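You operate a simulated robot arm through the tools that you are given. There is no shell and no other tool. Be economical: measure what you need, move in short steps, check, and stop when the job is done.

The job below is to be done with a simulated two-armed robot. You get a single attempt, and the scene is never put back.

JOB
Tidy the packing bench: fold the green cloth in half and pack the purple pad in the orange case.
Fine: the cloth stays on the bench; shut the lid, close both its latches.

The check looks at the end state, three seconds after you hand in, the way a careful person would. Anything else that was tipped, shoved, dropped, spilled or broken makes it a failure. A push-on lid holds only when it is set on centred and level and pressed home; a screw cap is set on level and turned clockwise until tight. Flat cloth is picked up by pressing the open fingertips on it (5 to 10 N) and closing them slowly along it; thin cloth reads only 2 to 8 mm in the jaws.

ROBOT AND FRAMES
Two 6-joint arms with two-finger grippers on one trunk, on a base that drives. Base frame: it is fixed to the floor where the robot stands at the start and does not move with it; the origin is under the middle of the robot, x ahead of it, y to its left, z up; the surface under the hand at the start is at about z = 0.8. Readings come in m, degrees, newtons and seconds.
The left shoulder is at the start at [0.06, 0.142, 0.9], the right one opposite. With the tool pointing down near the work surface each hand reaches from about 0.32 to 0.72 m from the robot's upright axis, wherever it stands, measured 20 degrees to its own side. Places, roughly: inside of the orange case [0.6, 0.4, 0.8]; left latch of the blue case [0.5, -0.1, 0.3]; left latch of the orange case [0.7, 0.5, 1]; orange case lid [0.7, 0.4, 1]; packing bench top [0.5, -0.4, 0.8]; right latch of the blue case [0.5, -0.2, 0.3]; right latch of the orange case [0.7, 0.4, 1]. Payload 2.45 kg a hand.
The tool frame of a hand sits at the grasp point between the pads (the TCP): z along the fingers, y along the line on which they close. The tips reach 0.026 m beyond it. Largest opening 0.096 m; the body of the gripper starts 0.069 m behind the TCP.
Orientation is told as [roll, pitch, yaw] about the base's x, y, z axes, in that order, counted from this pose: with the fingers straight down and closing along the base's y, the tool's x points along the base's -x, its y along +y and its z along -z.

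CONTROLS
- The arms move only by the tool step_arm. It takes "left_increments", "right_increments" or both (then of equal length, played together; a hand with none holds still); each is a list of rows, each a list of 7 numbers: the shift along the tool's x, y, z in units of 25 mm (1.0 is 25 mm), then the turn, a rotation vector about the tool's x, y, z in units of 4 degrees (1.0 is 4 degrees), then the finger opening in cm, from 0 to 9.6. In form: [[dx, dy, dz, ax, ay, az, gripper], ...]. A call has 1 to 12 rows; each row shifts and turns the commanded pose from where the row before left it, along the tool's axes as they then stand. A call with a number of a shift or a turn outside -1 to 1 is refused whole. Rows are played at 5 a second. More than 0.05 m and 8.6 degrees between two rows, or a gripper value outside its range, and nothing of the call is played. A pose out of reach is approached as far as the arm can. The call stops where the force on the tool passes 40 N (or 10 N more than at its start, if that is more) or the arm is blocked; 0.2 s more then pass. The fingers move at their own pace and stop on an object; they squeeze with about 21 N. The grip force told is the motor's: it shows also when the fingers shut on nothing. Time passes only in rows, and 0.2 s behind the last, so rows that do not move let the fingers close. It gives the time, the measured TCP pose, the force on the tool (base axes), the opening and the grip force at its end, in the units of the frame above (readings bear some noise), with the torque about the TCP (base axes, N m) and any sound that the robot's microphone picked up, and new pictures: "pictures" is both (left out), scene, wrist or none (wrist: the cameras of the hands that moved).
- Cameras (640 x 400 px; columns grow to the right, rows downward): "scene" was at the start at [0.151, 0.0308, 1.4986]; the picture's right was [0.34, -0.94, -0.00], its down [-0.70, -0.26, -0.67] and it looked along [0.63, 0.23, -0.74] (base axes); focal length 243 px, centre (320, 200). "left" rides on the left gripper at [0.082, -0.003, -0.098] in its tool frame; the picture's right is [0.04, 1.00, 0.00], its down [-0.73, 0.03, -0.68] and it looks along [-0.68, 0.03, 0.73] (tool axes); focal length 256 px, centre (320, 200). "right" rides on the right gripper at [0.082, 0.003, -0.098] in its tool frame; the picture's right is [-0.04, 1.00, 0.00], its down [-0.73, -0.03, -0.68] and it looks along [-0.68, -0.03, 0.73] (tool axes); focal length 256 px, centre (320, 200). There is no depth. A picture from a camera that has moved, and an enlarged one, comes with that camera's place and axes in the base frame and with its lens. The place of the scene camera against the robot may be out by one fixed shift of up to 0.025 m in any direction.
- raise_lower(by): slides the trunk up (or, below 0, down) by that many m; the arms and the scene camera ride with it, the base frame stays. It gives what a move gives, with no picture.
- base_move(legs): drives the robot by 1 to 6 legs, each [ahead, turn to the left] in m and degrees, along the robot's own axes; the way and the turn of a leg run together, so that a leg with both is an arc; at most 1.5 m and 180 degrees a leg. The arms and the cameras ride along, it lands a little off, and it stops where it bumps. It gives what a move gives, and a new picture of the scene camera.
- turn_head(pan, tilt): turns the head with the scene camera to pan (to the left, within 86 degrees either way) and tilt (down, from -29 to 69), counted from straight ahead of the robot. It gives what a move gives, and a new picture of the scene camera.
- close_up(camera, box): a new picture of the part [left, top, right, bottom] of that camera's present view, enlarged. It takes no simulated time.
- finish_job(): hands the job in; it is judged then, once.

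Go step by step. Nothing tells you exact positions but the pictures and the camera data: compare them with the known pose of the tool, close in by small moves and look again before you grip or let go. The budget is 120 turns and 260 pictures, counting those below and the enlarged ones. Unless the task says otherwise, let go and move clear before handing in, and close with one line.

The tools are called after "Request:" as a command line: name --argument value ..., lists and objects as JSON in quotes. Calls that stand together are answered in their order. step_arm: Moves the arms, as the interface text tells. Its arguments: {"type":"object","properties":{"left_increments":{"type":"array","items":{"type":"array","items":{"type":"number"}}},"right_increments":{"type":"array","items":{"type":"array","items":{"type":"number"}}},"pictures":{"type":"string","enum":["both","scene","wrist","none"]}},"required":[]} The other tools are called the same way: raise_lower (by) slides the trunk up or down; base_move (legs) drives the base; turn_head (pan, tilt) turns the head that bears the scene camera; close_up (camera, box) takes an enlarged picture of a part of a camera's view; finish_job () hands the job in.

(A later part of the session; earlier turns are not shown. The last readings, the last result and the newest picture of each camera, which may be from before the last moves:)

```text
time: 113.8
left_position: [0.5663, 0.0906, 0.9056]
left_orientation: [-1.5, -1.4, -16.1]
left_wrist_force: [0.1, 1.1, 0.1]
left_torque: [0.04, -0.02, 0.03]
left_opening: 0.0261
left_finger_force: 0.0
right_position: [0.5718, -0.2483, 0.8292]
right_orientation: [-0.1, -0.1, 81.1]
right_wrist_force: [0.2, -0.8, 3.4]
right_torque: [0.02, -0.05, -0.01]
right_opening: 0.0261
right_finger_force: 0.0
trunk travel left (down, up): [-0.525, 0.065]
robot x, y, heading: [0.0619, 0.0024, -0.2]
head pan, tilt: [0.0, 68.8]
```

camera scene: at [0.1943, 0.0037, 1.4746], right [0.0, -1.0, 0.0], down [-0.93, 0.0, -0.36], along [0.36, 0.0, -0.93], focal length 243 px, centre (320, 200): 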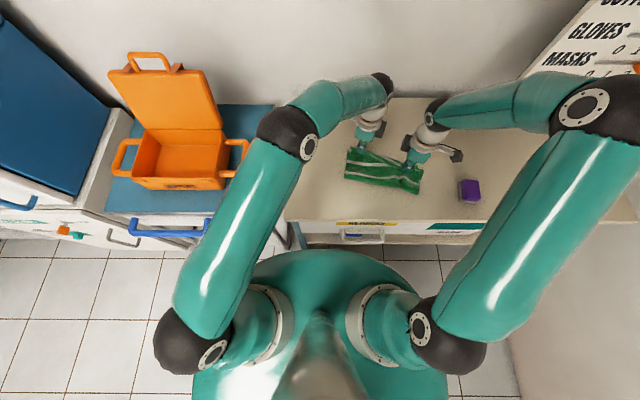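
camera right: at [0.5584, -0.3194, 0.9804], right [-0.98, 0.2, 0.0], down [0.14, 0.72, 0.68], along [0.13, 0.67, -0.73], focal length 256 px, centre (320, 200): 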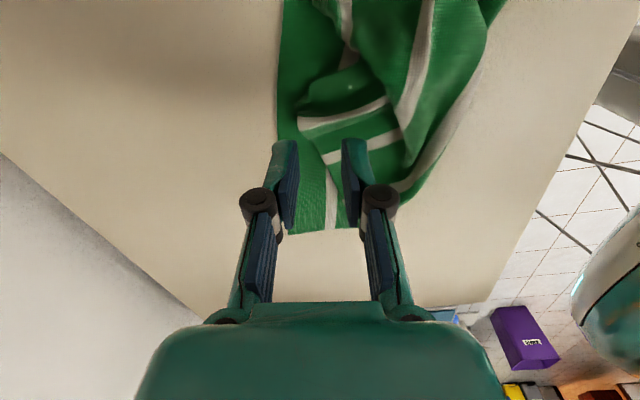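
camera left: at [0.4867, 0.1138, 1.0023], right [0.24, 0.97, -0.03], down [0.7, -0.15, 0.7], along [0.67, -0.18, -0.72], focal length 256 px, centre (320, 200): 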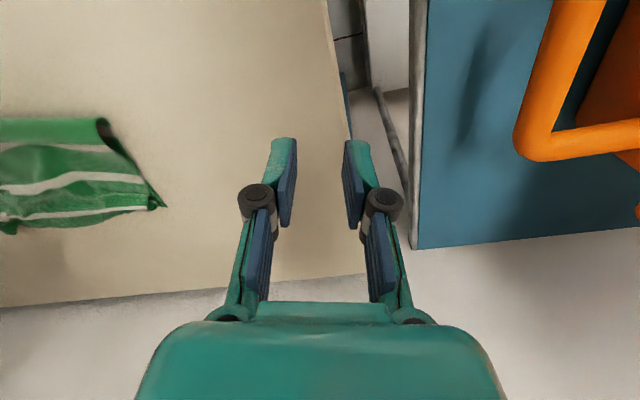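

Request:
step_arm --right_increments '[[0, 0, 0.02, 0, 0, 0, 2.6], [0, 0, 0, 0, 0, 0, 2.2], [0, 0, 0, 0, 0, 0, 1.8], [0, 0, 0, 0, 0, 0, 1.4], [0, 0, 0, 0, 0, 0, 1.0], [0, 0, 0, 0, 0, 0, 0.6], [0, 0, 0, 0, 0, 0, 0.2], [0, 0, 0, 0, 0, 0, 0], [0, 0, 0, 0, 0, 0, 0]]' --pictures "none"

Request:
step_arm --right_increments '[[0, 0, -0.8, 0, 0, 0, 0], [0, 0, -0.8, 0, 0, 0, 0], [-0.3, 0.2, -0.8, 0, 0, 0, 0], [-0.6, 0.4, -0.6, 0, 0, 0, 0], [-0.8, 0.5, -0.4, 0, 0, 0, 0], [-0.8, 0.5, -0.3, 0, 0, 0, 0], [-0.8, 0.5, -0.1, 0, 0, 0, 0], [-0.7, 0.5, 0, 0, 0, 0, 0], [-0.7, 0.45, 0, 0, 0, 0, 0]]' --pictures "wrist"

Request:
close_up --camera "scene" --box '[330, 110, 430, 190]'

```text
time: 115.8
left_position: [0.567, 0.0912, 0.9058]
left_orientation: [-1.7, -1.5, -16.2]
left_wrist_force: [0.2, 0.5, 0.4]
left_torque: [-0.03, -0.01, 0.0]
left_opening: 0.0259
left_finger_force: 0.1
right_position: [0.5718, -0.2474, 0.8287]
right_orientation: [0.1, 0.0, 81.0]
right_wrist_force: [1.7, -0.2, 7.0]
right_torque: [-0.04, -0.04, 0.01]
right_opening: 0.003
right_finger_force: 20.7
trunk travel left (down, up): [-0.525, 0.065]
robot x, y, heading: [0.0603, -0.0008, 0.0]
head pan, tilt: [0.0, 68.8]
```

```text
time: 117.8
left_position: [0.5673, 0.0898, 0.9052]
left_orientation: [-1.6, -1.4, -16.1]
left_wrist_force: [0.5, 0.5, -0.4]
left_torque: [0.02, 0.0, -0.01]
left_opening: 0.0258
left_finger_force: 0.0
right_position: [0.5142, -0.1201, 0.9228]
right_orientation: [0.0, 0.1, 81.1]
right_wrist_force: [-0.5, 0.7, -0.1]
right_torque: [-0.04, -0.02, 0.0]
right_opening: 0.0038
right_finger_force: 22.4
trunk travel left (down, up): [-0.525, 0.065]
robot x, y, heading: [0.0632, -0.0027, -0.1]
head pan, tilt: [0.0, 68.8]
camera right: at [0.4982, -0.2015, 1.021], right [-0.98, 0.19, 0.0], down [0.14, 0.72, 0.68], along [0.13, 0.67, -0.73], focal length 256 px, centre (320, 200)
```

right: 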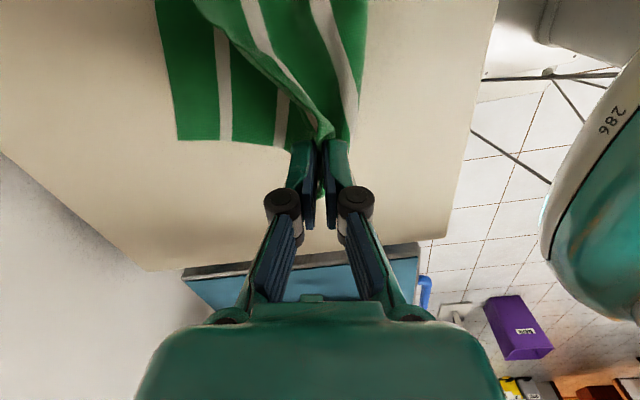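

```text
5.00 times, centred on (380, 150) of scene
camera zoom: at [0.1945, 0.0041, 1.4739], right [0.0, -1.0, 0.0], down [-0.93, 0.0, -0.36], along [0.36, 0.0, -0.93], focal length 1215 px, centre (20, 450)
```

zoom: 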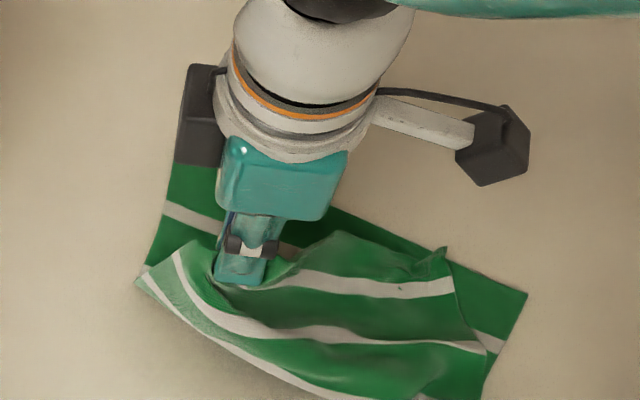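

The left rim corner is up. The lower corners are now at [0.656, -0.105] and [0.552, -0.320], so I'll lay this corner onto the lower left one.

Request:
step_arm --right_increments '[[-0.095, -0.46, -0.1, 0, 0, 0, 0], [-0.095, -0.5, 0.1, 0, 0, 0, 0], [-0.095, -0.52, 0.17, 0, 0, 0, 0], [-0.095, -0.52, 0.24, 0, 0, 0, 0], [-0.095, -0.52, 0.33, 0, 0, 0, 0], [-0.095, -0.52, 0.44, 0, 0, 0, 0], [-0.095, -0.5, 0.59, 0, 0, 0, 0], [-0.095, -0.46, 0.72, 0, 0, 0, 0], [-0.095, -0.34, 0.85, 0, 0, 0, 0], [-0.095, -0.16, 0.3, 0, 0, 0, 0]]' --pictures "wrist"

Request:
close_up --camera "scene" --box '[330, 110, 430, 190]'

```text
time: 120.0
left_position: [0.5661, 0.0908, 0.9044]
left_orientation: [-1.6, -1.4, -16.1]
left_wrist_force: [-0.7, 0.7, 0.2]
left_torque: [0.01, -0.01, 0.02]
left_opening: 0.026
left_finger_force: 0.1
right_position: [0.6296, -0.1164, 0.8316]
right_orientation: [0.0, 0.0, 81.1]
right_wrist_force: [0.8, -0.6, 1.5]
right_torque: [0.0, 0.01, -0.02]
right_opening: 0.0039
right_finger_force: 24.3
trunk travel left (down, up): [-0.525, 0.065]
robot x, y, heading: [0.0622, -0.0024, -0.2]
head pan, tilt: [0.0, 68.8]
camera right: at [0.6138, -0.1964, 0.9298], right [-0.98, 0.19, 0.0], down [0.14, 0.72, 0.68], along [0.13, 0.67, -0.73], focal length 256 px, centre (320, 200)
```

right: 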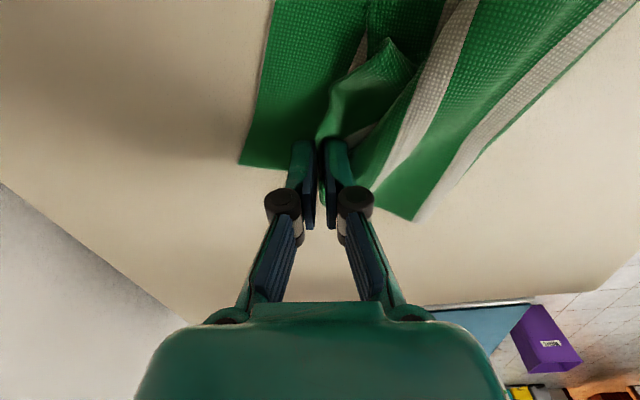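

```text
5.00 times, centred on (380, 150) of scene
camera zoom: at [0.1942, 0.0038, 1.474], right [0.0, -1.0, 0.0], down [-0.93, 0.0, -0.36], along [0.36, 0.0, -0.93], focal length 1215 px, centre (20, 450)
```

zoom: 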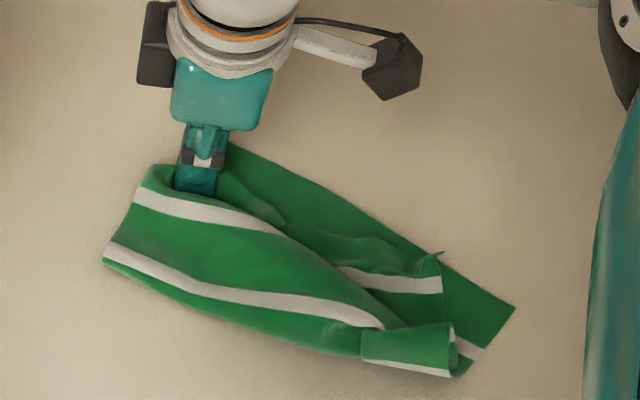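

Both rim corners now lie near their targets, but the right end of the fold needs to roll back again. This time I'll set the left corner on its mark with the right hand and bring the left hand over to pin it down, so it can't swing.

Request:
step_arm --left_increments '[[-0.52, -0.85, 0, 0, 0, 0, 0], [-0.52, -0.85, 0, 0, 0, 0, 0], [-0.52, -0.85, 0, 0, 0, 0, 0], [-0.52, -0.85, 0, 0, 0, 0, 0], [-0.52, -0.85, 0, 0, 0, 0, 0], [0, 0, 0, 0, 0, 0, 0]]' --right_increments '[[0, 0, -0.7, 0, 0, 0, 0], [0.39, -0.67, 0, 0, 0, 0, 0], [0.39, -0.67, 0, 0, 0, 0, 0], [0.39, -0.67, 0, 0, 0, 0, 0], [0, 0, 0.4, 0, 0, 0, 0], [0, 0, 0.25, 0, 0, 0, 0]]' --pictures "wrist"

Request:
close_up --camera "scene" --box '[330, 110, 430, 190]'

```text
time: 121.4
left_position: [0.6005, -0.029, 0.9082]
left_orientation: [-1.6, -1.4, -15.9]
left_wrist_force: [-0.6, -0.2, -0.7]
left_torque: [-0.01, -0.02, -0.03]
left_opening: 0.0001
left_finger_force: 20.6
right_position: [0.6759, -0.1512, 0.832]
right_orientation: [-0.1, 0.0, 81.1]
right_wrist_force: [0.3, -0.4, 0.9]
right_torque: [0.02, -0.04, -0.04]
right_opening: 0.0024
right_finger_force: 18.2
trunk travel left (down, up): [-0.525, 0.065]
robot x, y, heading: [0.0596, 0.0015, -0.0]
head pan, tilt: [0.0, 68.8]
camera right: at [0.6595, -0.2327, 0.931], right [-0.98, 0.19, 0.0], down [0.14, 0.72, 0.68], along [0.13, 0.67, -0.73], focal length 256 px, centre (320, 200)
camera left: at [0.5197, -0.0069, 1.0055], right [0.24, 0.97, -0.03], down [0.7, -0.15, 0.7], along [0.67, -0.19, -0.72], focal length 256 px, centre (320, 200)
```

right: 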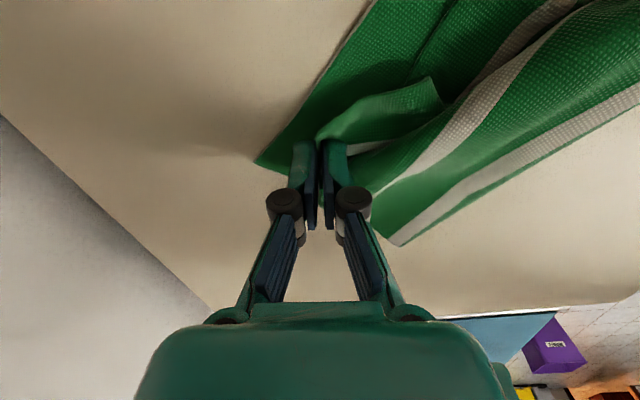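
left: 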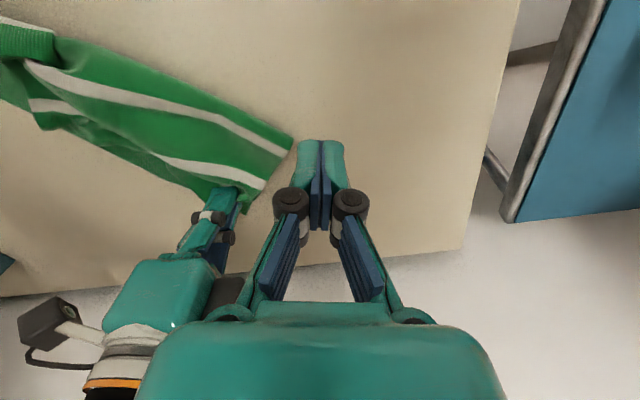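

```text
5.00 times, centred on (380, 150) of scene
camera zoom: at [0.1948, 0.0038, 1.4739], right [0.0, -1.0, 0.0], down [-0.93, 0.0, -0.36], along [0.36, 0.0, -0.93], focal length 1215 px, centre (20, 450)
```

zoom: 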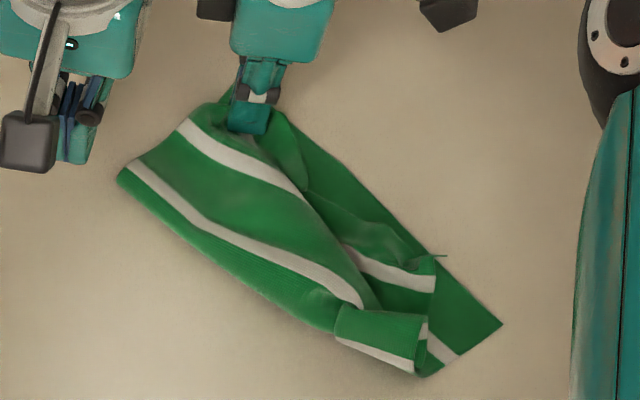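

The right pinch seems to hold both layers here. A cleaner way is to hang the whole cloth from its far edge by both hands, let it unfold, then lay the lower half toward me and fold the upper half forward. First I'll drag it back within the left hand's reach and let go.

Request:
step_arm --left_increments '[[0, 0, 0, 0, 0, 0, 2.6], [0.5, 0.6, 0, 0, 0, 0, 2.6], [0.5, 0.6, 0, 0, 0, 0, 2.6], [0, 0, 0, 0, 0, 0, 2.6], [0, 0, 0, 0, 0, 0, 2.6], [0, 0, 0, 0, 0, 0, 2.6], [0, 0, 0, 0, 0, 0, 2.6], [0, 0, 0, 0, 0, 0, 2.6], [0, 0, 0, 0, 0, 0, 2.6], [0, 0, 0, 0, 0, 0, 2.6], [0, 0, 0, 0, 0, 0, 2.6], [0, 0, 0, 0, 0, 0, 2.6]]' --right_increments '[[0, 0, -0.5, 0, 0, 0, 0], [0, 0.8, 0, 0, 0, 0, 0], [0, 0.8, 0, 0, 0, 0, 0], [0, 0.8, 0, 0, 0, 0, 0], [0, 0.8, 0, 0, 0, 0, 0], [0, 0.8, 0, 0, 0, 0, 0], [0, 0.3, 0.45, 0, 0, 0, 0], [0, 0, 0, 0, 0, 0, 0.8], [0, 0, 0, 0, 0, 0, 1.6], [0, 0, -0.4, 0, 0, 0, 2.4], [0, 0, -0.8, 0, 0, 0, 2.4], [0.9, 0, -0.8, 0, 0, 0, 2.4]]' --pictures "wrist"

Request:
close_up --camera "scene" --box '[320, 110, 430, 200]'

```text
time: 124.0
left_position: [0.5832, 0.005, 0.9067]
left_orientation: [-1.5, -1.4, -16.1]
left_wrist_force: [0.1, 0.1, -0.1]
left_torque: [0.01, 0.04, 0.0]
left_opening: 0.0262
left_finger_force: 0.0
right_position: [0.5665, -0.1548, 0.8843]
right_orientation: [0.1, -0.1, 81.1]
right_wrist_force: [0.4, -0.3, 1.1]
right_torque: [0.01, 0.0, -0.01]
right_opening: 0.0242
right_finger_force: 0.0
trunk travel left (down, up): [-0.525, 0.065]
robot x, y, heading: [0.0629, -0.0037, -0.1]
head pan, tilt: [0.0, 68.8]
camera right: at [0.5501, -0.2371, 0.9821], right [-0.98, 0.19, 0.0], down [0.14, 0.72, 0.68], along [0.13, 0.67, -0.73], focal length 256 px, centre (320, 200)
camera left: at [0.5031, 0.0285, 1.0045], right [0.24, 0.97, -0.03], down [0.7, -0.15, 0.7], along [0.67, -0.19, -0.72], focal length 256 px, centre (320, 200)
```

right: 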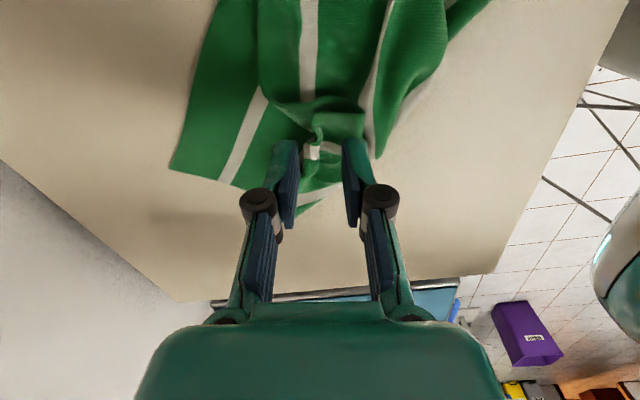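
left: 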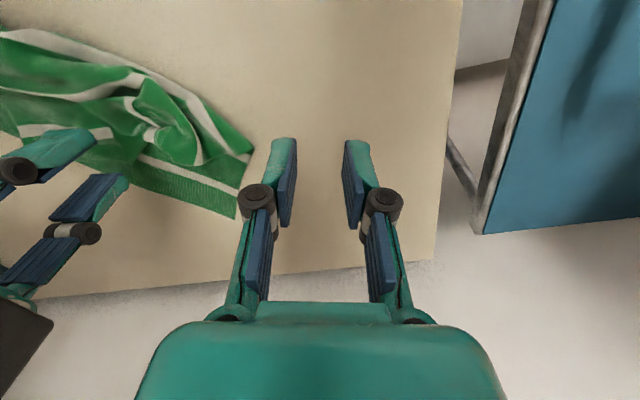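

```text
4.44 times, centred on (375, 155) of scene
camera zoom: at [0.1941, 0.0031, 1.4739], right [0.0, -1.0, 0.0], down [-0.93, 0.0, -0.36], along [0.36, 0.0, -0.93], focal length 1080 px, centre (76, 400)
```

zoom: 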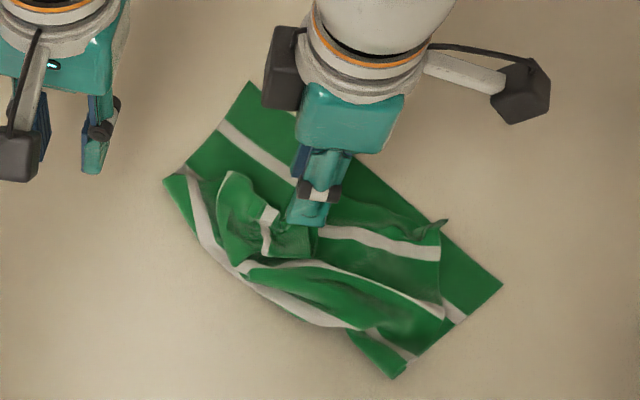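

The lower layer's far edge is fully exposed from [0.704, -0.133] to [0.532, -0.301], at 45°. I'll take its left corner with the right hand and swing it toward the left hand, to about [0.60, -0.06].

Request:
step_arm --right_increments '[[-0.254, -0.844, 0.1, 0, 0, 0, 2.4], [-0.254, -0.844, 0.1, 0, 0, 0, 2.4], [-0.254, -0.844, 0.1, 0, 0, 0, 2.4], [-0.254, -0.844, 0.1, 0, 0, 0, 2.4], [-0.254, -0.844, 0.1, 0, 0, 0, 2.4], [0, 0, 0.7, 0, 0, 0, 2.4], [0, 0, 0.7, 0, 0, 0, 2.4], [0, 0, 0.28, 0, 0, 0, 2.4]]' --pictures "wrist"

Request:
step_arm --right_increments '[[0, 0, 0.06, 0, 0, 0, 2.4]]' --pictures "none"

```text
time: 125.8
left_position: [0.5842, 0.0065, 0.9074]
left_orientation: [-1.6, -1.4, -16.1]
left_wrist_force: [0.1, -0.7, 0.2]
left_torque: [0.03, 0.02, -0.01]
left_opening: 0.0257
left_finger_force: 0.0
right_position: [0.6745, -0.1423, 0.8307]
right_orientation: [0.1, 0.1, 81.0]
right_wrist_force: [0.1, 0.6, 0.7]
right_torque: [0.0, 0.01, 0.02]
right_opening: 0.024
right_finger_force: 0.0
trunk travel left (down, up): [-0.525, 0.065]
robot x, y, heading: [0.0603, -0.0033, -0.0]
head pan, tilt: [0.0, 68.8]
camera right: at [0.6589, -0.224, 0.9292], right [-0.98, 0.2, 0.0], down [0.14, 0.72, 0.68], along [0.13, 0.67, -0.73], focal length 256 px, centre (320, 200)
```

right: 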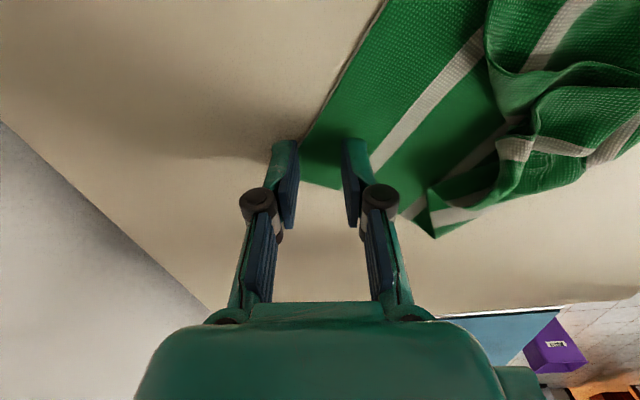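

```text
time: 126.2
left_position: [0.5842, 0.0066, 0.9074]
left_orientation: [-1.6, -1.5, -16.1]
left_wrist_force: [0.3, 0.2, 0.0]
left_torque: [0.0, 0.01, 0.01]
left_opening: 0.026
left_finger_force: 0.0
right_position: [0.6762, -0.1424, 0.8293]
right_orientation: [0.1, 0.0, 81.0]
right_wrist_force: [0.2, 0.3, 0.3]
right_torque: [-0.03, 0.02, -0.01]
right_opening: 0.0238
right_finger_force: 0.1
trunk travel left (down, up): [-0.525, 0.065]
robot x, y, heading: [0.0605, 0.0014, 0.1]
head pan, tilt: [0.0, 68.8]
```

Request:
step_arm --right_increments '[[0, 0, 0.08, 0, 0, 0, 2.4]]' --pictures "none"

```text
time: 126.6
left_position: [0.584, 0.0069, 0.9064]
left_orientation: [-1.6, -1.6, -16.1]
left_wrist_force: [-0.6, -0.9, 0.5]
left_torque: [0.01, 0.01, -0.04]
left_opening: 0.0261
left_finger_force: 0.0
right_position: [0.6743, -0.1422, 0.8273]
right_orientation: [0.0, 0.0, 81.0]
right_wrist_force: [-0.6, 0.3, 3.0]
right_torque: [-0.01, -0.05, 0.01]
right_opening: 0.0241
right_finger_force: 0.1
trunk travel left (down, up): [-0.525, 0.065]
robot x, y, heading: [0.0616, -0.0017, -0.2]
head pan, tilt: [0.0, 68.8]
```

Request:
step_arm --left_increments '[[0, 1, 0, 0, 0, 0, 2.6], [0, 1, 0, 0, 0, 0, 2.6], [0, 1, 0, 0, 0, 0, 2.6], [0, 1, 0, 0, 0, 0, 2.6], [0, 0, 0, 0, 0, 0, 2.6], [0, 0, 0, 0, 0, 0, 2.6], [0, 0, 0, 0, 0, 0, 2.6], [0, 0, 0, 0, 0, 0, 2.6]]' --right_increments '[[0, 0, 0.02, 0, 0, 0, 2.4], [0, 0, 0, 0, 0, 0, 2.0], [0, 0, 0, 0, 0, 0, 1.6], [0, 0, 0, 0, 0, 0, 1.2], [0, 0, 0, 0, 0, 0, 0.8], [0, 0, 0, 0, 0, 0, 0.4], [0, 0, 0, 0, 0, 0, 0], [0, 0, 0, 0, 0, 0, 0]]' --pictures "none"

Request:
step_arm --right_increments '[[0, 0, -0.8, 0, 0, 0, 0], [-0.31, 0.7, -0.4, 0, 0, 0, 0], [-0.31, 0.7, 0, 0, 0, 0, 0], [-0.31, 0.7, 0, 0, 0, 0, 0], [-0.31, 0.7, 0, 0, 0, 0, 0], [-0.31, 0.7, 0, 0, 0, 0, 0], [-0.31, 0.68, 0, 0, 0, 0, 0], [0, 0, 0.6, 0, 0, 0, 0], [0, 0, 0.45, 0, 0, 0, 0], [0, 0, 0, 0, 0, 0, 1.2], [0, 0, 0, 0, 0, 0, 2.4], [0, 0, -0.8, 0, 0, 0, 2.4]]' --pictures "none"

Request:
step_arm --right_increments '[[0, 0, -0.8, 0, 0, 0, 2.4], [0.9, 0.3, -0.5, 0, 0, 0, 2.4], [0.9, 0.3, 0, 0, 0, 0, 2.4], [0.9, 0.3, 0, 0, 0, 0, 2.4], [0.9, 0.3, 0, 0, 0, 0, 2.4]]' --pictures "wrist"

Request:
close_up --camera "scene" --box '[320, 110, 430, 200]'

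```text
time: 128.4
left_position: [0.6128, 0.1037, 0.9052]
left_orientation: [-1.6, -1.6, -16.1]
left_wrist_force: [-0.4, -0.7, 0.4]
left_torque: [0.0, -0.02, -0.01]
left_opening: 0.026
left_finger_force: 0.1
right_position: [0.6733, -0.1417, 0.827]
right_orientation: [0.0, 0.0, 81.1]
right_wrist_force: [-1.4, 0.3, 8.3]
right_torque: [-0.07, -0.02, 0.03]
right_opening: 0.0023
right_finger_force: 24.4
trunk travel left (down, up): [-0.525, 0.065]
robot x, y, heading: [0.0643, 0.0004, -0.1]
head pan, tilt: [0.0, 68.8]
```

```text
time: 131.0
left_position: [0.6115, 0.1034, 0.9063]
left_orientation: [-1.6, -1.6, -16.1]
left_wrist_force: [1.0, 0.1, -0.6]
left_torque: [0.01, 0.01, 0.03]
left_opening: 0.0258
left_finger_force: 0.1
right_position: [0.5786, -0.0797, 0.8488]
right_orientation: [0.0, 0.1, 81.0]
right_wrist_force: [-0.7, -1.0, 0.6]
right_torque: [-0.01, 0.02, 0.02]
right_opening: 0.0238
right_finger_force: 0.1
trunk travel left (down, up): [-0.525, 0.065]
robot x, y, heading: [0.058, 0.001, -0.0]
head pan, tilt: [0.0, 68.8]
```

```text
time: 132.2
left_position: [0.6104, 0.1026, 0.9056]
left_orientation: [-1.4, -1.4, -16.0]
left_wrist_force: [0.1, 0.2, 0.6]
left_torque: [0.02, -0.03, 0.02]
left_opening: 0.0257
left_finger_force: 0.0
right_position: [0.5325, -0.1632, 0.8823]
right_orientation: [0.0, 0.0, 81.1]
right_wrist_force: [-0.8, -0.1, 0.2]
right_torque: [0.0, -0.01, -0.02]
right_opening: 0.0241
right_finger_force: 0.0
trunk travel left (down, up): [-0.525, 0.065]
robot x, y, heading: [0.0619, 0.0026, -0.2]
head pan, tilt: [0.0, 68.8]
camera right: at [0.5181, -0.2449, 0.9808], right [-0.98, 0.19, 0.0], down [0.14, 0.72, 0.68], along [0.13, 0.67, -0.73], focal length 256 px, centre (320, 200)
```

right: 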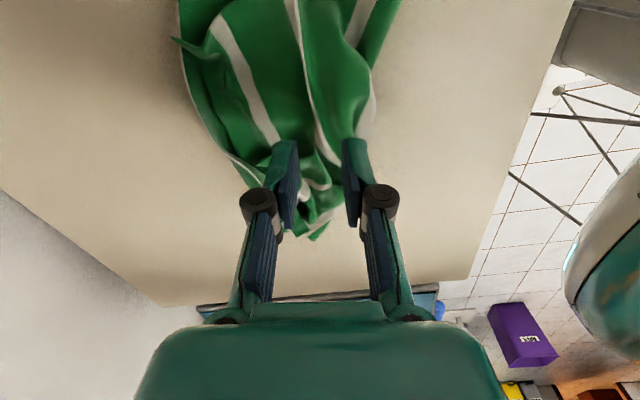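

```text
4.44 times, centred on (375, 155) of scene
camera zoom: at [0.1943, 0.0033, 1.4739], right [0.0, -1.0, 0.0], down [-0.93, 0.0, -0.36], along [0.36, 0.0, -0.93], focal length 1080 px, centre (76, 400)
```

zoom: 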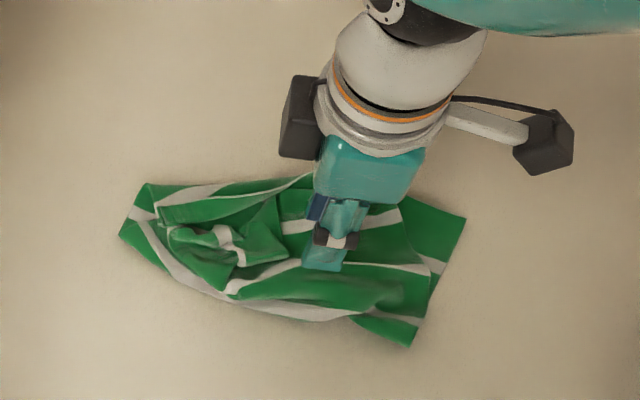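

Now the lower far edge runs almost along y, from [0.613, -0.055] to [0.586, -0.283]. Both hands go onto those corners: left at [0.600, -0.080], right at [0.573, -0.258].

Request:
step_arm --left_increments '[[-0.205, -0.894, 0, 0, 0, 0, 2.6], [-0.205, -0.894, 0, 0, 0, 0, 2.6], [-0.205, -0.894, 0, 0, 0, 0, 2.6], [-0.205, -0.894, 0, 0, 0, 0, 2.6], [-0.205, -0.894, 0, 0, 0, 0, 2.6], [-0.205, -0.894, 0, 0, 0, 0, 2.6], [-0.205, -0.894, 0, 0, 0, 0, 2.6], [-0.205, -0.894, 0, 0, 0, 0, 2.6], [0, 0, 0.7, 0, 0, 0, 2.6], [0, 0, 0.7, 0, 0, 0, 2.6]]' --right_increments '[[0.4375, -0.274, 0, 0, 0, 0, 2.4], [0.4375, -0.274, 0, 0, 0, 0, 2.4], [0.4375, -0.274, 0, 0, 0, 0, 2.4], [0.4375, -0.274, 0, 0, 0, 0, 2.4], [0.4375, -0.274, 0, 0, 0, 0, 2.4], [0.4375, -0.274, 0, 0, 0, 0, 2.4], [0.4375, -0.274, 0, 0, 0, 0, 2.4], [0.4375, -0.274, 0, 0, 0, 0, 2.4], [0, 0, 0.5, 0, 0, 0, 2.4], [0, 0, 0.5, 0, 0, 0, 2.4]]' --pictures "wrist"

```text
time: 134.4
left_position: [0.6021, -0.0825, 0.8771]
left_orientation: [-1.5, -1.4, -16.1]
left_wrist_force: [0.3, 0.2, -0.7]
left_torque: [-0.02, -0.02, -0.01]
left_opening: 0.0258
left_finger_force: 0.0
right_position: [0.5754, -0.2589, 0.8552]
right_orientation: [0.1, 0.0, 81.1]
right_wrist_force: [0.4, -0.9, 0.1]
right_torque: [0.02, 0.01, 0.01]
right_opening: 0.024
right_finger_force: 0.1
trunk travel left (down, up): [-0.525, 0.065]
robot x, y, heading: [0.0616, -0.0001, -0.0]
head pan, tilt: [0.0, 68.8]
camera right: at [0.5601, -0.3408, 0.9549], right [-0.98, 0.19, 0.0], down [0.14, 0.72, 0.68], along [0.13, 0.67, -0.73], focal length 256 px, centre (320, 200)
camera left: at [0.5228, -0.0592, 0.9744], right [0.24, 0.97, -0.03], down [0.7, -0.15, 0.7], along [0.67, -0.19, -0.72], focal length 256 px, centre (320, 200)
```

right: 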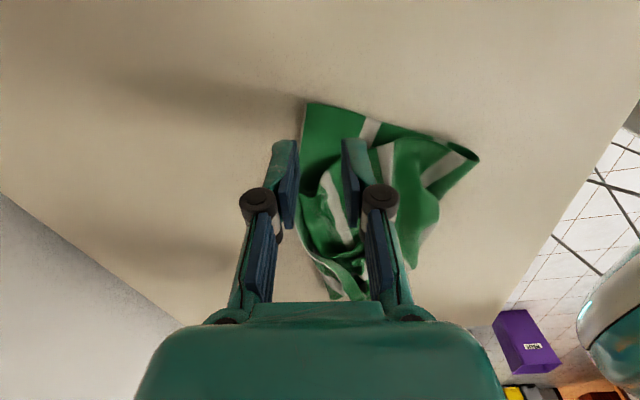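
left: 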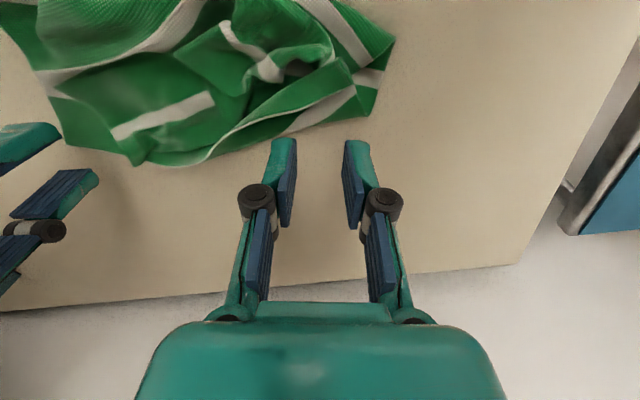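

Request:
step_arm --left_increments '[[0.12, 0.12, 0.7, 0, 0, 0, 2.6], [0.12, 0.12, 0.7, 0, 0, 0, 2.6], [0, 0, 0.52, 0, 0, 0, 2.6]]' --right_increments '[[0, 0.15, 0.5, 0, 0, 0, 2.4], [0, 0, 0.4, 0, 0, 0, 2.4], [0, 0, 0.15, 0, 0, 0, 2.4]]' --pictures "none"

Request:
step_arm --left_increments '[[0, 0, 0.06, 0, 0, 0, 2.6]]' --right_increments '[[0, 0, 0.06, 0, 0, 0, 2.4]]' --pictures "wrist"

```text
time: 135.2
left_position: [0.5998, -0.0766, 0.829]
left_orientation: [-1.6, -1.5, -16.1]
left_wrist_force: [-0.7, 0.0, 1.8]
left_torque: [0.03, -0.03, 0.02]
left_opening: 0.0263
left_finger_force: 0.1
right_position: [0.5718, -0.2563, 0.8301]
right_orientation: [0.1, 0.0, 81.0]
right_wrist_force: [0.1, 0.4, -0.6]
right_torque: [-0.04, 0.02, 0.02]
right_opening: 0.0238
right_finger_force: 0.0
trunk travel left (down, up): [-0.525, 0.065]
robot x, y, heading: [0.0621, -0.0008, 0.0]
head pan, tilt: [0.0, 68.8]
```

```text
time: 135.6
left_position: [0.5987, -0.0765, 0.8288]
left_orientation: [-1.7, -1.5, -16.1]
left_wrist_force: [-0.7, 1.8, 11.5]
left_torque: [0.24, 0.03, 0.0]
left_opening: 0.0265
left_finger_force: 0.3
right_position: [0.5706, -0.2572, 0.8285]
right_orientation: [0.0, 0.1, 81.2]
right_wrist_force: [0.5, 0.5, 0.0]
right_torque: [-0.03, -0.01, -0.01]
right_opening: 0.0241
right_finger_force: 0.1
trunk travel left (down, up): [-0.525, 0.065]
robot x, y, heading: [0.0619, -0.0017, -0.2]
head pan, tilt: [0.0, 68.8]
camera right: at [0.5559, -0.3397, 0.9279], right [-0.98, 0.19, 0.0], down [0.14, 0.72, 0.68], along [0.13, 0.67, -0.73], focal length 256 px, centre (320, 200)
camera left: at [0.5186, -0.0532, 0.9257], right [0.24, 0.97, -0.03], down [0.7, -0.15, 0.7], along [0.67, -0.19, -0.72], focal length 256 px, centre (320, 200)
```

right: 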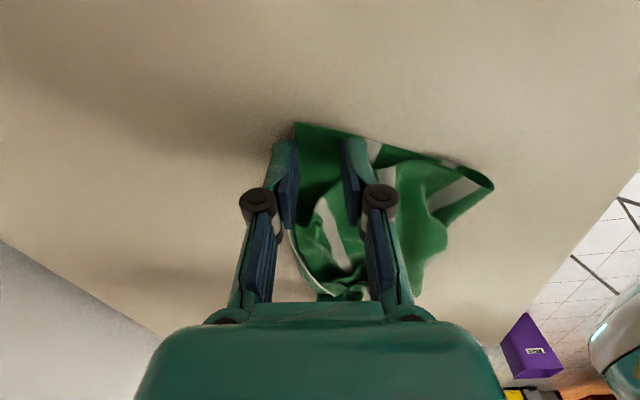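
left: 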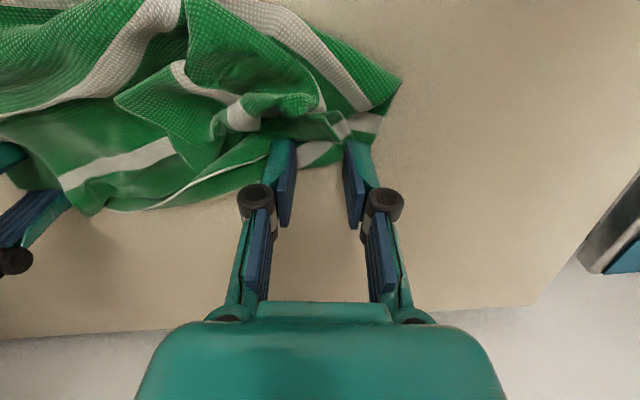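

Request:
step_arm --left_increments '[[-0.1, 0, 0, 0, 0, 0, 2.6], [0, 0, 0, 0, 0, 0, 2.6], [0, 0, 0, 0, 0, 0, 2.2], [0, 0, 0, 0, 0, 0, 1.8], [0, 0, 0, 0, 0, 0, 1.4], [0, 0, 0, 0, 0, 0, 1.0], [0, 0, 0, 0, 0, 0, 0.6], [0, 0, 0, 0, 0, 0, 0.2], [0, 0, 0, 0, 0, 0, 0], [0, 0, 0, 0, 0, 0, 0]]' --right_increments '[[0, 0, 0.06, 0, 0, 0, 2.4], [0, 0, 0.035, 0, 0, 0, 2.4], [0, 0, 0, 0, 0, 0, 2.0], [0, 0, 0, 0, 0, 0, 1.6], [0, 0, 0, 0, 0, 0, 1.2], [0, 0, 0, 0, 0, 0, 0.8], [0, 0, 0, 0, 0, 0, 0.4], [0, 0, 0, 0, 0, 0, 0], [0, 0, 0, 0, 0, 0, 0], [0, 0, 0, 0, 0, 0, 0]]' --pictures "none"

```text
time: 137.8
left_position: [0.6009, -0.0768, 0.827]
left_orientation: [-1.6, -1.5, -16.1]
left_wrist_force: [1.3, 1.5, 14.3]
left_torque: [0.09, 0.07, -0.04]
left_opening: 0.0035
left_finger_force: 20.6
right_position: [0.5719, -0.2579, 0.8286]
right_orientation: [0.0, 0.1, 81.1]
right_wrist_force: [0.3, 0.3, 0.1]
right_torque: [0.01, -0.01, -0.02]
right_opening: 0.003
right_finger_force: 19.5
trunk travel left (down, up): [-0.525, 0.065]
robot x, y, heading: [0.0629, -0.0012, 0.2]
head pan, tilt: [0.0, 68.8]
```

Both corners are held (3–3.5 mm). I'm lifting straight up 0.30 m so the cloth hangs and unfolds.

Request:
step_arm --left_increments '[[-0.123, 0.053, -1, 0, 0, 0, 0], [-0.123, 0.053, -1, 0, 0, 0, 0], [-0.123, 0.053, -1, 0, 0, 0, 0], [-0.123, 0.053, -1, 0, 0, 0, 0], [-0.123, 0.053, -1, 0, 0, 0, 0], [-0.123, 0.053, -1, 0, 0, 0, 0], [-0.123, 0.053, -1, 0, 0, 0, 0], [-0.123, 0.053, -1, 0, 0, 0, 0], [-0.123, 0.053, -1, 0, 0, 0, 0], [-0.123, 0.053, -1, 0, 0, 0, 0], [-0.123, 0.053, -1, 0, 0, 0, 0], [-0.123, 0.053, -1, 0, 0, 0, 0]]' --right_increments '[[-0.022, -0.226, -1, 0, 0, 0, 0], [-0.022, -0.226, -1, 0, 0, 0, 0], [-0.022, -0.226, -1, 0, 0, 0, 0], [-0.022, -0.226, -1, 0, 0, 0, 0], [-0.022, -0.226, -1, 0, 0, 0, 0], [-0.022, -0.226, -1, 0, 0, 0, 0], [-0.022, -0.226, -1, 0, 0, 0, 0], [-0.022, -0.226, -1, 0, 0, 0, 0], [-0.022, -0.226, -1, 0, 0, 0, 0], [-0.022, -0.226, -1, 0, 0, 0, 0], [-0.022, -0.226, -1, 0, 0, 0, 0], [-0.022, -0.226, -1, 0, 0, 0, 0]]' --pictures "both"

```text
time: 140.4
left_position: [0.6163, -0.0556, 1.1178]
left_orientation: [-1.5, -1.4, -16.0]
left_wrist_force: [0.4, -0.6, -0.3]
left_torque: [-0.03, -0.04, -0.01]
left_opening: 0.0031
left_finger_force: 20.8
left hand out of reach, approached as far as the arm can: row 11, 12
right_position: [0.6408, -0.2603, 1.1267]
right_orientation: [0.1, 0.0, 81.0]
right_wrist_force: [-1.0, -0.1, 1.7]
right_torque: [0.0, 0.0, -0.02]
right_opening: 0.0014
right_finger_force: 20.6
trunk travel left (down, up): [-0.525, 0.065]
robot x, y, heading: [0.0604, -0.0023, 0.0]
head pan, tilt: [0.0, 68.8]
camera scene: at [0.1941, 0.0042, 1.4739], right [0.0, -1.0, 0.0], down [-0.93, 0.0, -0.36], along [0.36, 0.0, -0.93], focal length 243 px, centre (320, 200)
camera right: at [0.6245, -0.3421, 1.2248], right [-0.98, 0.2, 0.0], down [0.14, 0.72, 0.68], along [0.13, 0.67, -0.73], focal length 256 px, centre (320, 200)
camera left: at [0.5363, -0.0325, 1.2156], right [0.24, 0.97, -0.03], down [0.7, -0.15, 0.7], along [0.67, -0.19, -0.72], focal length 256 px, centre (320, 200)
```

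scene: 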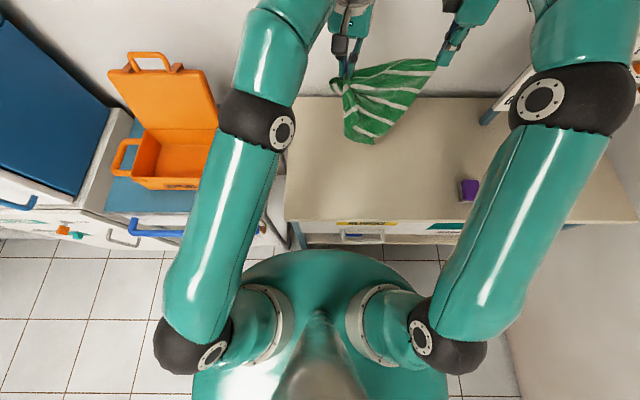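
right: 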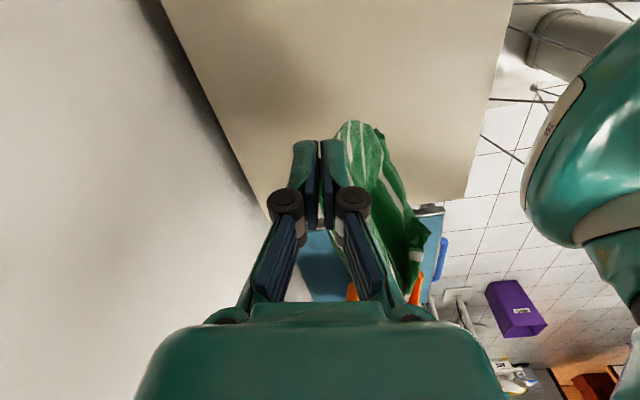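
left: 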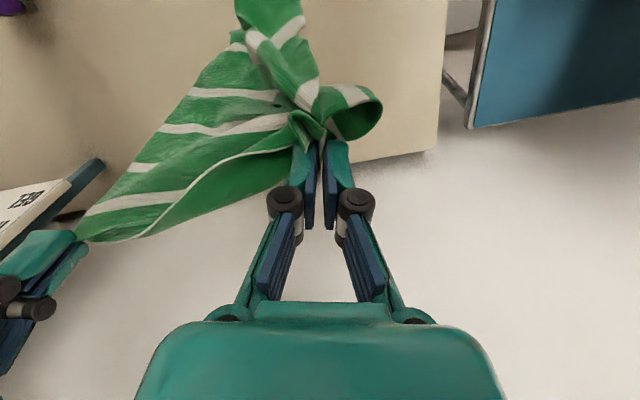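

The left hand also caught part of the flap's side. I'll let the left go so the cloth hangs freely from the right corner, then look for the free far-left corner.

Request:
step_arm --left_increments '[[0, 0, 0, 0, 0, 0, 3], [0, 0, -0.3, 0, 0, 0, 6], [0, 0, -0.5, 0, 0, 0, 6], [0.5, 0.8, 0, 0, 0, 0, 6], [0.5, 0.8, 0, 0, 0, 0, 6], [0.5, 0.8, 0, 0, 0, 0, 6], [0, 0, 0, 0, 0, 0, 6], [0, 0, 0, 0, 0, 0, 6], [0, 0, 0, 0, 0, 0, 6], [0, 0, 0, 0, 0, 0, 6]]' --pictures "both"

Request:
close_up --camera "scene" --box '[330, 20, 490, 180]'

```text
time: 142.6
left_position: [0.6118, -0.0068, 1.1287]
left_orientation: [-1.5, -1.4, -16.1]
left_wrist_force: [0.8, 0.7, -0.8]
left_torque: [-0.04, 0.02, 0.04]
left_opening: 0.0598
left_finger_force: 0.2
left hand out of reach, approached as far as the arm can: row 3, 4, 5
right_position: [0.6413, -0.262, 1.1258]
right_orientation: [0.0, 0.0, 81.1]
right_wrist_force: [0.6, 1.4, -0.2]
right_torque: [0.0, -0.01, -0.02]
right_opening: 0.0018
right_finger_force: 19.1
trunk travel left (down, up): [-0.525, 0.065]
robot x, y, heading: [0.0609, -0.0001, -0.0]
head pan, tilt: [0.0, 68.8]
camera scene: at [0.1946, 0.0037, 1.4739], right [0.0, -1.0, 0.0], down [-0.93, 0.0, -0.36], along [0.36, 0.0, -0.93], focal length 243 px, centre (320, 200)
camera left: at [0.5309, 0.0168, 1.2264], right [0.24, 0.97, -0.03], down [0.7, -0.15, 0.7], along [0.67, -0.19, -0.72], focal length 256 px, centre (320, 200)
```

scene: 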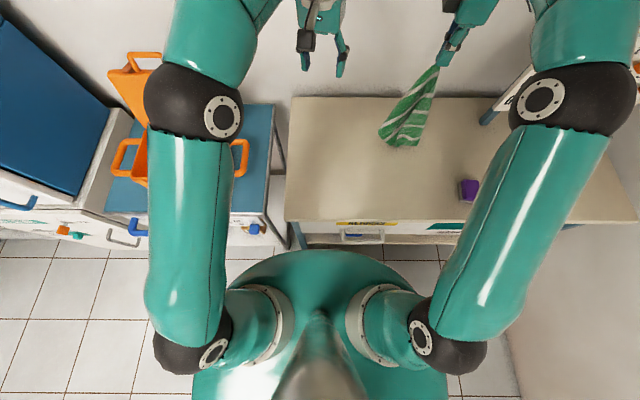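
left: 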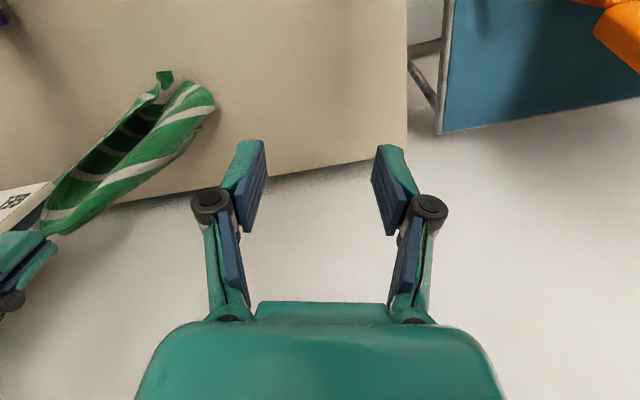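

```text
2.50 times, centred on (410, 100) of scene
camera zoom: at [0.1946, 0.0037, 1.4739], right [0.0, -1.0, 0.0], down [-0.93, 0.0, -0.36], along [0.36, 0.0, -0.93], focal length 607 px, centre (95, 450)
```

zoom: 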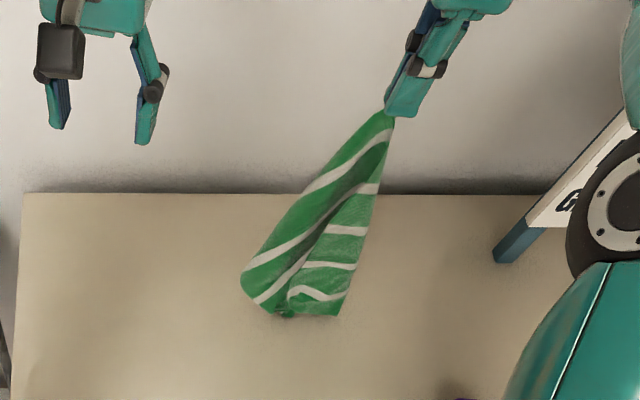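

Triangulating, the free far-left corner hangs at about [0.636, -0.178, 0.87], and the cloth now hangs free from the right hand. I'll shift it left, touch that corner down near y = -0.05, and lay the far edge out along y toward the right.

Request:
step_arm --left_increments '[[0.5, 1, 0.3, 0, 0, 0, 3], [0.5, 1, 0.3, 0, 0, 0, 3], [0.5, 1, 0.3, 0, 0, 0, 3], [0.5, 1, 0.3, 0, 0, 0, 3], [0.5, 1, 0, 0, 0, 0, 3], [0, 0, 0, 0, 0, 0, 3], [0, 0, 0, 0, 0, 0, 3], [0, 0, 0, 0, 0, 0, 3], [0, 0, 0, 0, 0, 0, 3], [0, 0, 0, 0, 0, 0, 3], [0, 0, 0, 0, 0, 0, 3], [0, 0, 0, 0, 0, 0, 3]]' --right_increments '[[0, 0, 0, 0, 0, 0, 0], [0, 0, 0, 0, 0, 0, 0], [-0.827, 0.407, 0, 0, 0, 0, 0], [-0.827, 0.407, 0, 0, 0, 0, 0], [-0.827, 0.407, 0, 0, 0, 0, 0], [-0.827, 0.407, 0, 0, 0, 0, 0], [-0.827, 0.407, 0, 0, 0, 0, 0], [-0.827, 0.407, 0, 0, 0, 0, 0], [0, 0, 0.76, 0, 0, 0, 0], [0, 0, 0.76, 0, 0, 0, 0], [0, 0, 0.76, 0, 0, 0, 0], [0, 0, 0.76, 0, 0, 0, 0]]' --pictures "none"

Request:
step_arm --right_increments '[[0.945, -0.257, 0.573, 0, 0, 0, 0], [0.945, -0.257, 0.573, 0, 0, 0, 0], [0.945, -0.257, 0.573, 0, 0, 0, 0], [0.825, -0.29, 0.94, 0, 0, 0, 0], [0.825, -0.29, 0.94, 0, 0, 0, 0], [0.365, -0.165, 0.747, 0, 0, 0, 0], [0.365, -0.165, 0.747, 0, 0, 0, 0], [0.365, -0.165, 0.747, 0, 0, 0, 0], [0.193, -0.19, 0.82, 0, 0, 0, 0], [0.193, -0.19, 0.82, 0, 0, 0, 0], [0.055, -0.17, 0.6, 0, 0, 0, 0], [0.055, -0.17, 0.5, 0, 0, 0, 0]]' --pictures "wrist"

Request:
close_up --camera "scene" --box '[310, 90, 450, 210]'

```text
time: 145.2
left_position: [0.5858, 0.128, 1.0936]
left_orientation: [-1.6, -1.4, -16.1]
left_wrist_force: [-1.0, -0.2, 0.5]
left_torque: [-0.01, 0.02, -0.02]
left_opening: 0.0299
left_finger_force: 0.1
right_position: [0.6011, -0.1307, 1.0504]
right_orientation: [0.1, 0.0, 81.1]
right_wrist_force: [0.3, 0.6, -0.4]
right_torque: [0.0, -0.02, -0.01]
right_opening: 0.0011
right_finger_force: 18.0
trunk travel left (down, up): [-0.525, 0.065]
robot x, y, heading: [0.0607, 0.0022, -0.1]
head pan, tilt: [0.0, 68.8]
```

```text
time: 147.8
left_position: [0.5872, 0.1278, 1.095]
left_orientation: [-1.6, -1.4, -16.1]
left_wrist_force: [-0.9, -0.3, -0.2]
left_torque: [0.0, -0.03, -0.02]
left_opening: 0.03
left_finger_force: 0.2
right_position: [0.6399, -0.2914, 0.8349]
right_orientation: [0.1, 0.0, 81.1]
right_wrist_force: [0.0, 0.0, -0.2]
right_torque: [-0.02, 0.02, 0.01]
right_opening: 0.0024
right_finger_force: 23.3
trunk travel left (down, up): [-0.525, 0.065]
robot x, y, heading: [0.0669, 0.0014, -0.0]
head pan, tilt: [0.0, 68.8]
camera right: at [0.6229, -0.3725, 0.934], right [-0.98, 0.19, 0.0], down [0.14, 0.72, 0.68], along [0.13, 0.67, -0.73], focal length 256 px, centre (320, 200)
```

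right: 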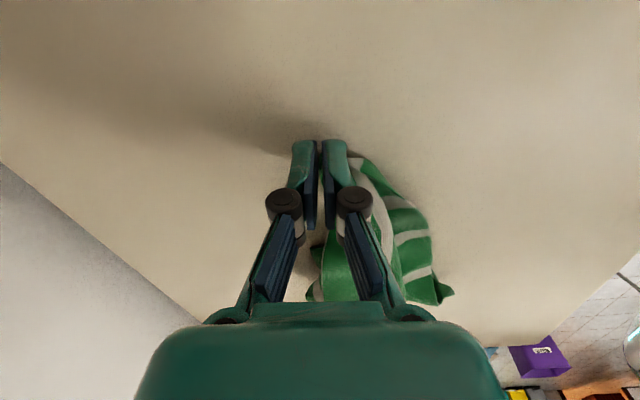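

```text
3.33 times, centred on (380, 150) of scene
camera zoom: at [0.195, 0.0035, 1.4739], right [0.0, -1.0, 0.0], down [-0.93, 0.0, -0.36], along [0.36, 0.0, -0.93], focal length 810 px, centre (120, 367)
```

zoom: 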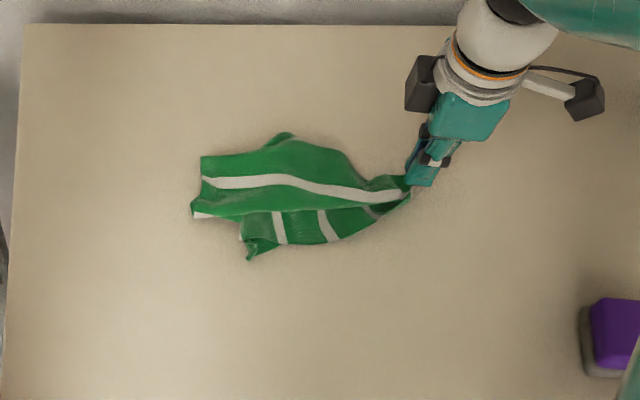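

The far edge is laid out again, from [0.667, -0.085] to the right hand. I'll pull it 6 cm back so the left hand can reach its corner, and hover the left hand there for a close look.

Request:
step_arm --left_increments '[[0, 0, 0, 0, 0, 0, 3], [0, 0, 0, 0, 0, 0, 3], [-0.307, -0.88, 0.86, 0, 0, 0, 3], [-0.307, -0.88, 0.86, 0, 0, 0, 3], [-0.307, -0.88, 0.86, 0, 0, 0, 3], [-0.307, -0.88, 0.86, 0, 0, 0, 3], [-0.307, -0.88, 0.86, 0, 0, 0, 3], [-0.307, -0.88, 0.86, 0, 0, 0, 3], [-0.307, -0.88, 0.86, 0, 0, 0, 3], [-0.307, -0.6, 0.86, 0, 0, 0, 3], [0, 0, 0.86, 0, 0, 0, 3]]' --right_increments '[[0, 0.6, -0.2, 0, 0, 0, 0], [0, 0.6, 0, 0, 0, 0, 0], [0, 0.6, 0, 0, 0, 0, 0], [0, 0.6, 0.2, 0, 0, 0, 0], [0.4, 0, 0, 0, 0, 0, 0], [0.3, 0, 0, 0, 0, 0, 0], [0, 0, 0, 0, 0, 0, 0], [0, 0, 0, 0, 0, 0, 0], [0, 0, 0, 0, 0, 0, 0], [0, 0, 0, 0, 0, 0, 0], [0, 0, 0, 0, 0, 0, 0]]' --pictures "wrist"

Request:
close_up --camera "scene" --box '[310, 90, 450, 210]'

```text
time: 150.2
left_position: [0.6038, -0.0604, 0.9072]
left_orientation: [-1.6, -1.5, -16.1]
left_wrist_force: [-0.5, 0.0, -0.1]
left_torque: [0.01, -0.02, -0.04]
left_opening: 0.03
left_finger_force: 0.1
right_position: [0.5766, -0.2976, 0.836]
right_orientation: [0.1, 0.0, 81.1]
right_wrist_force: [0.3, -0.1, 0.8]
right_torque: [-0.04, 0.02, -0.01]
right_opening: 0.0017
right_finger_force: 20.5
trunk travel left (down, up): [-0.525, 0.065]
robot x, y, heading: [0.061, -0.0038, 0.1]
head pan, tilt: [0.0, 68.8]
camera right: at [0.5613, -0.3791, 0.9354], right [-0.98, 0.19, 0.0], down [0.14, 0.72, 0.68], along [0.13, 0.67, -0.73], focal length 256 px, centre (320, 200)
camera left: at [0.5219, -0.037, 1.0041], right [0.24, 0.97, -0.03], down [0.7, -0.15, 0.7], along [0.67, -0.19, -0.72], focal length 256 px, centre (320, 200)
```

right: 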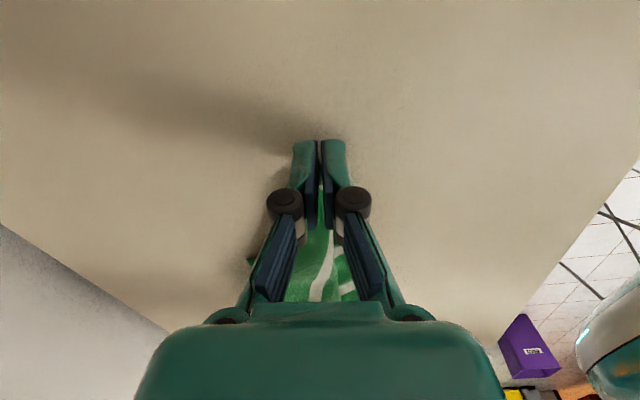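
left: 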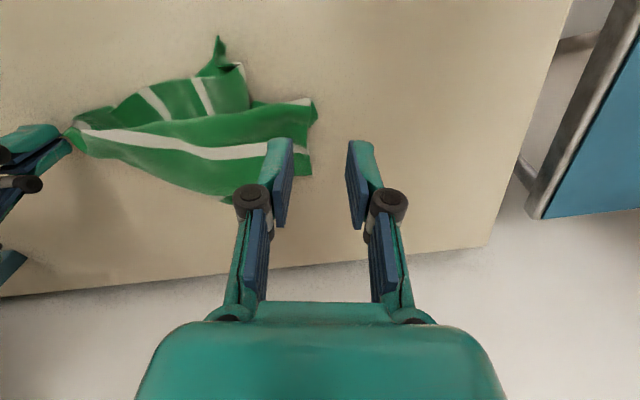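

```text
3.33 times, centred on (380, 150) of scene
camera zoom: at [0.195, 0.0037, 1.4739], right [0.0, -1.0, 0.0], down [-0.93, 0.0, -0.36], along [0.36, 0.0, -0.93], focal length 810 px, centre (120, 367)
```

zoom: 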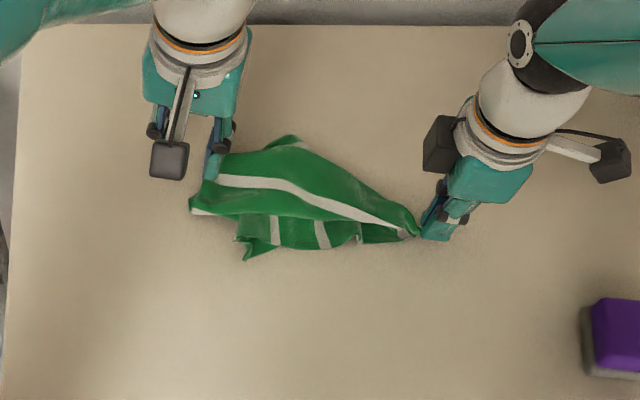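

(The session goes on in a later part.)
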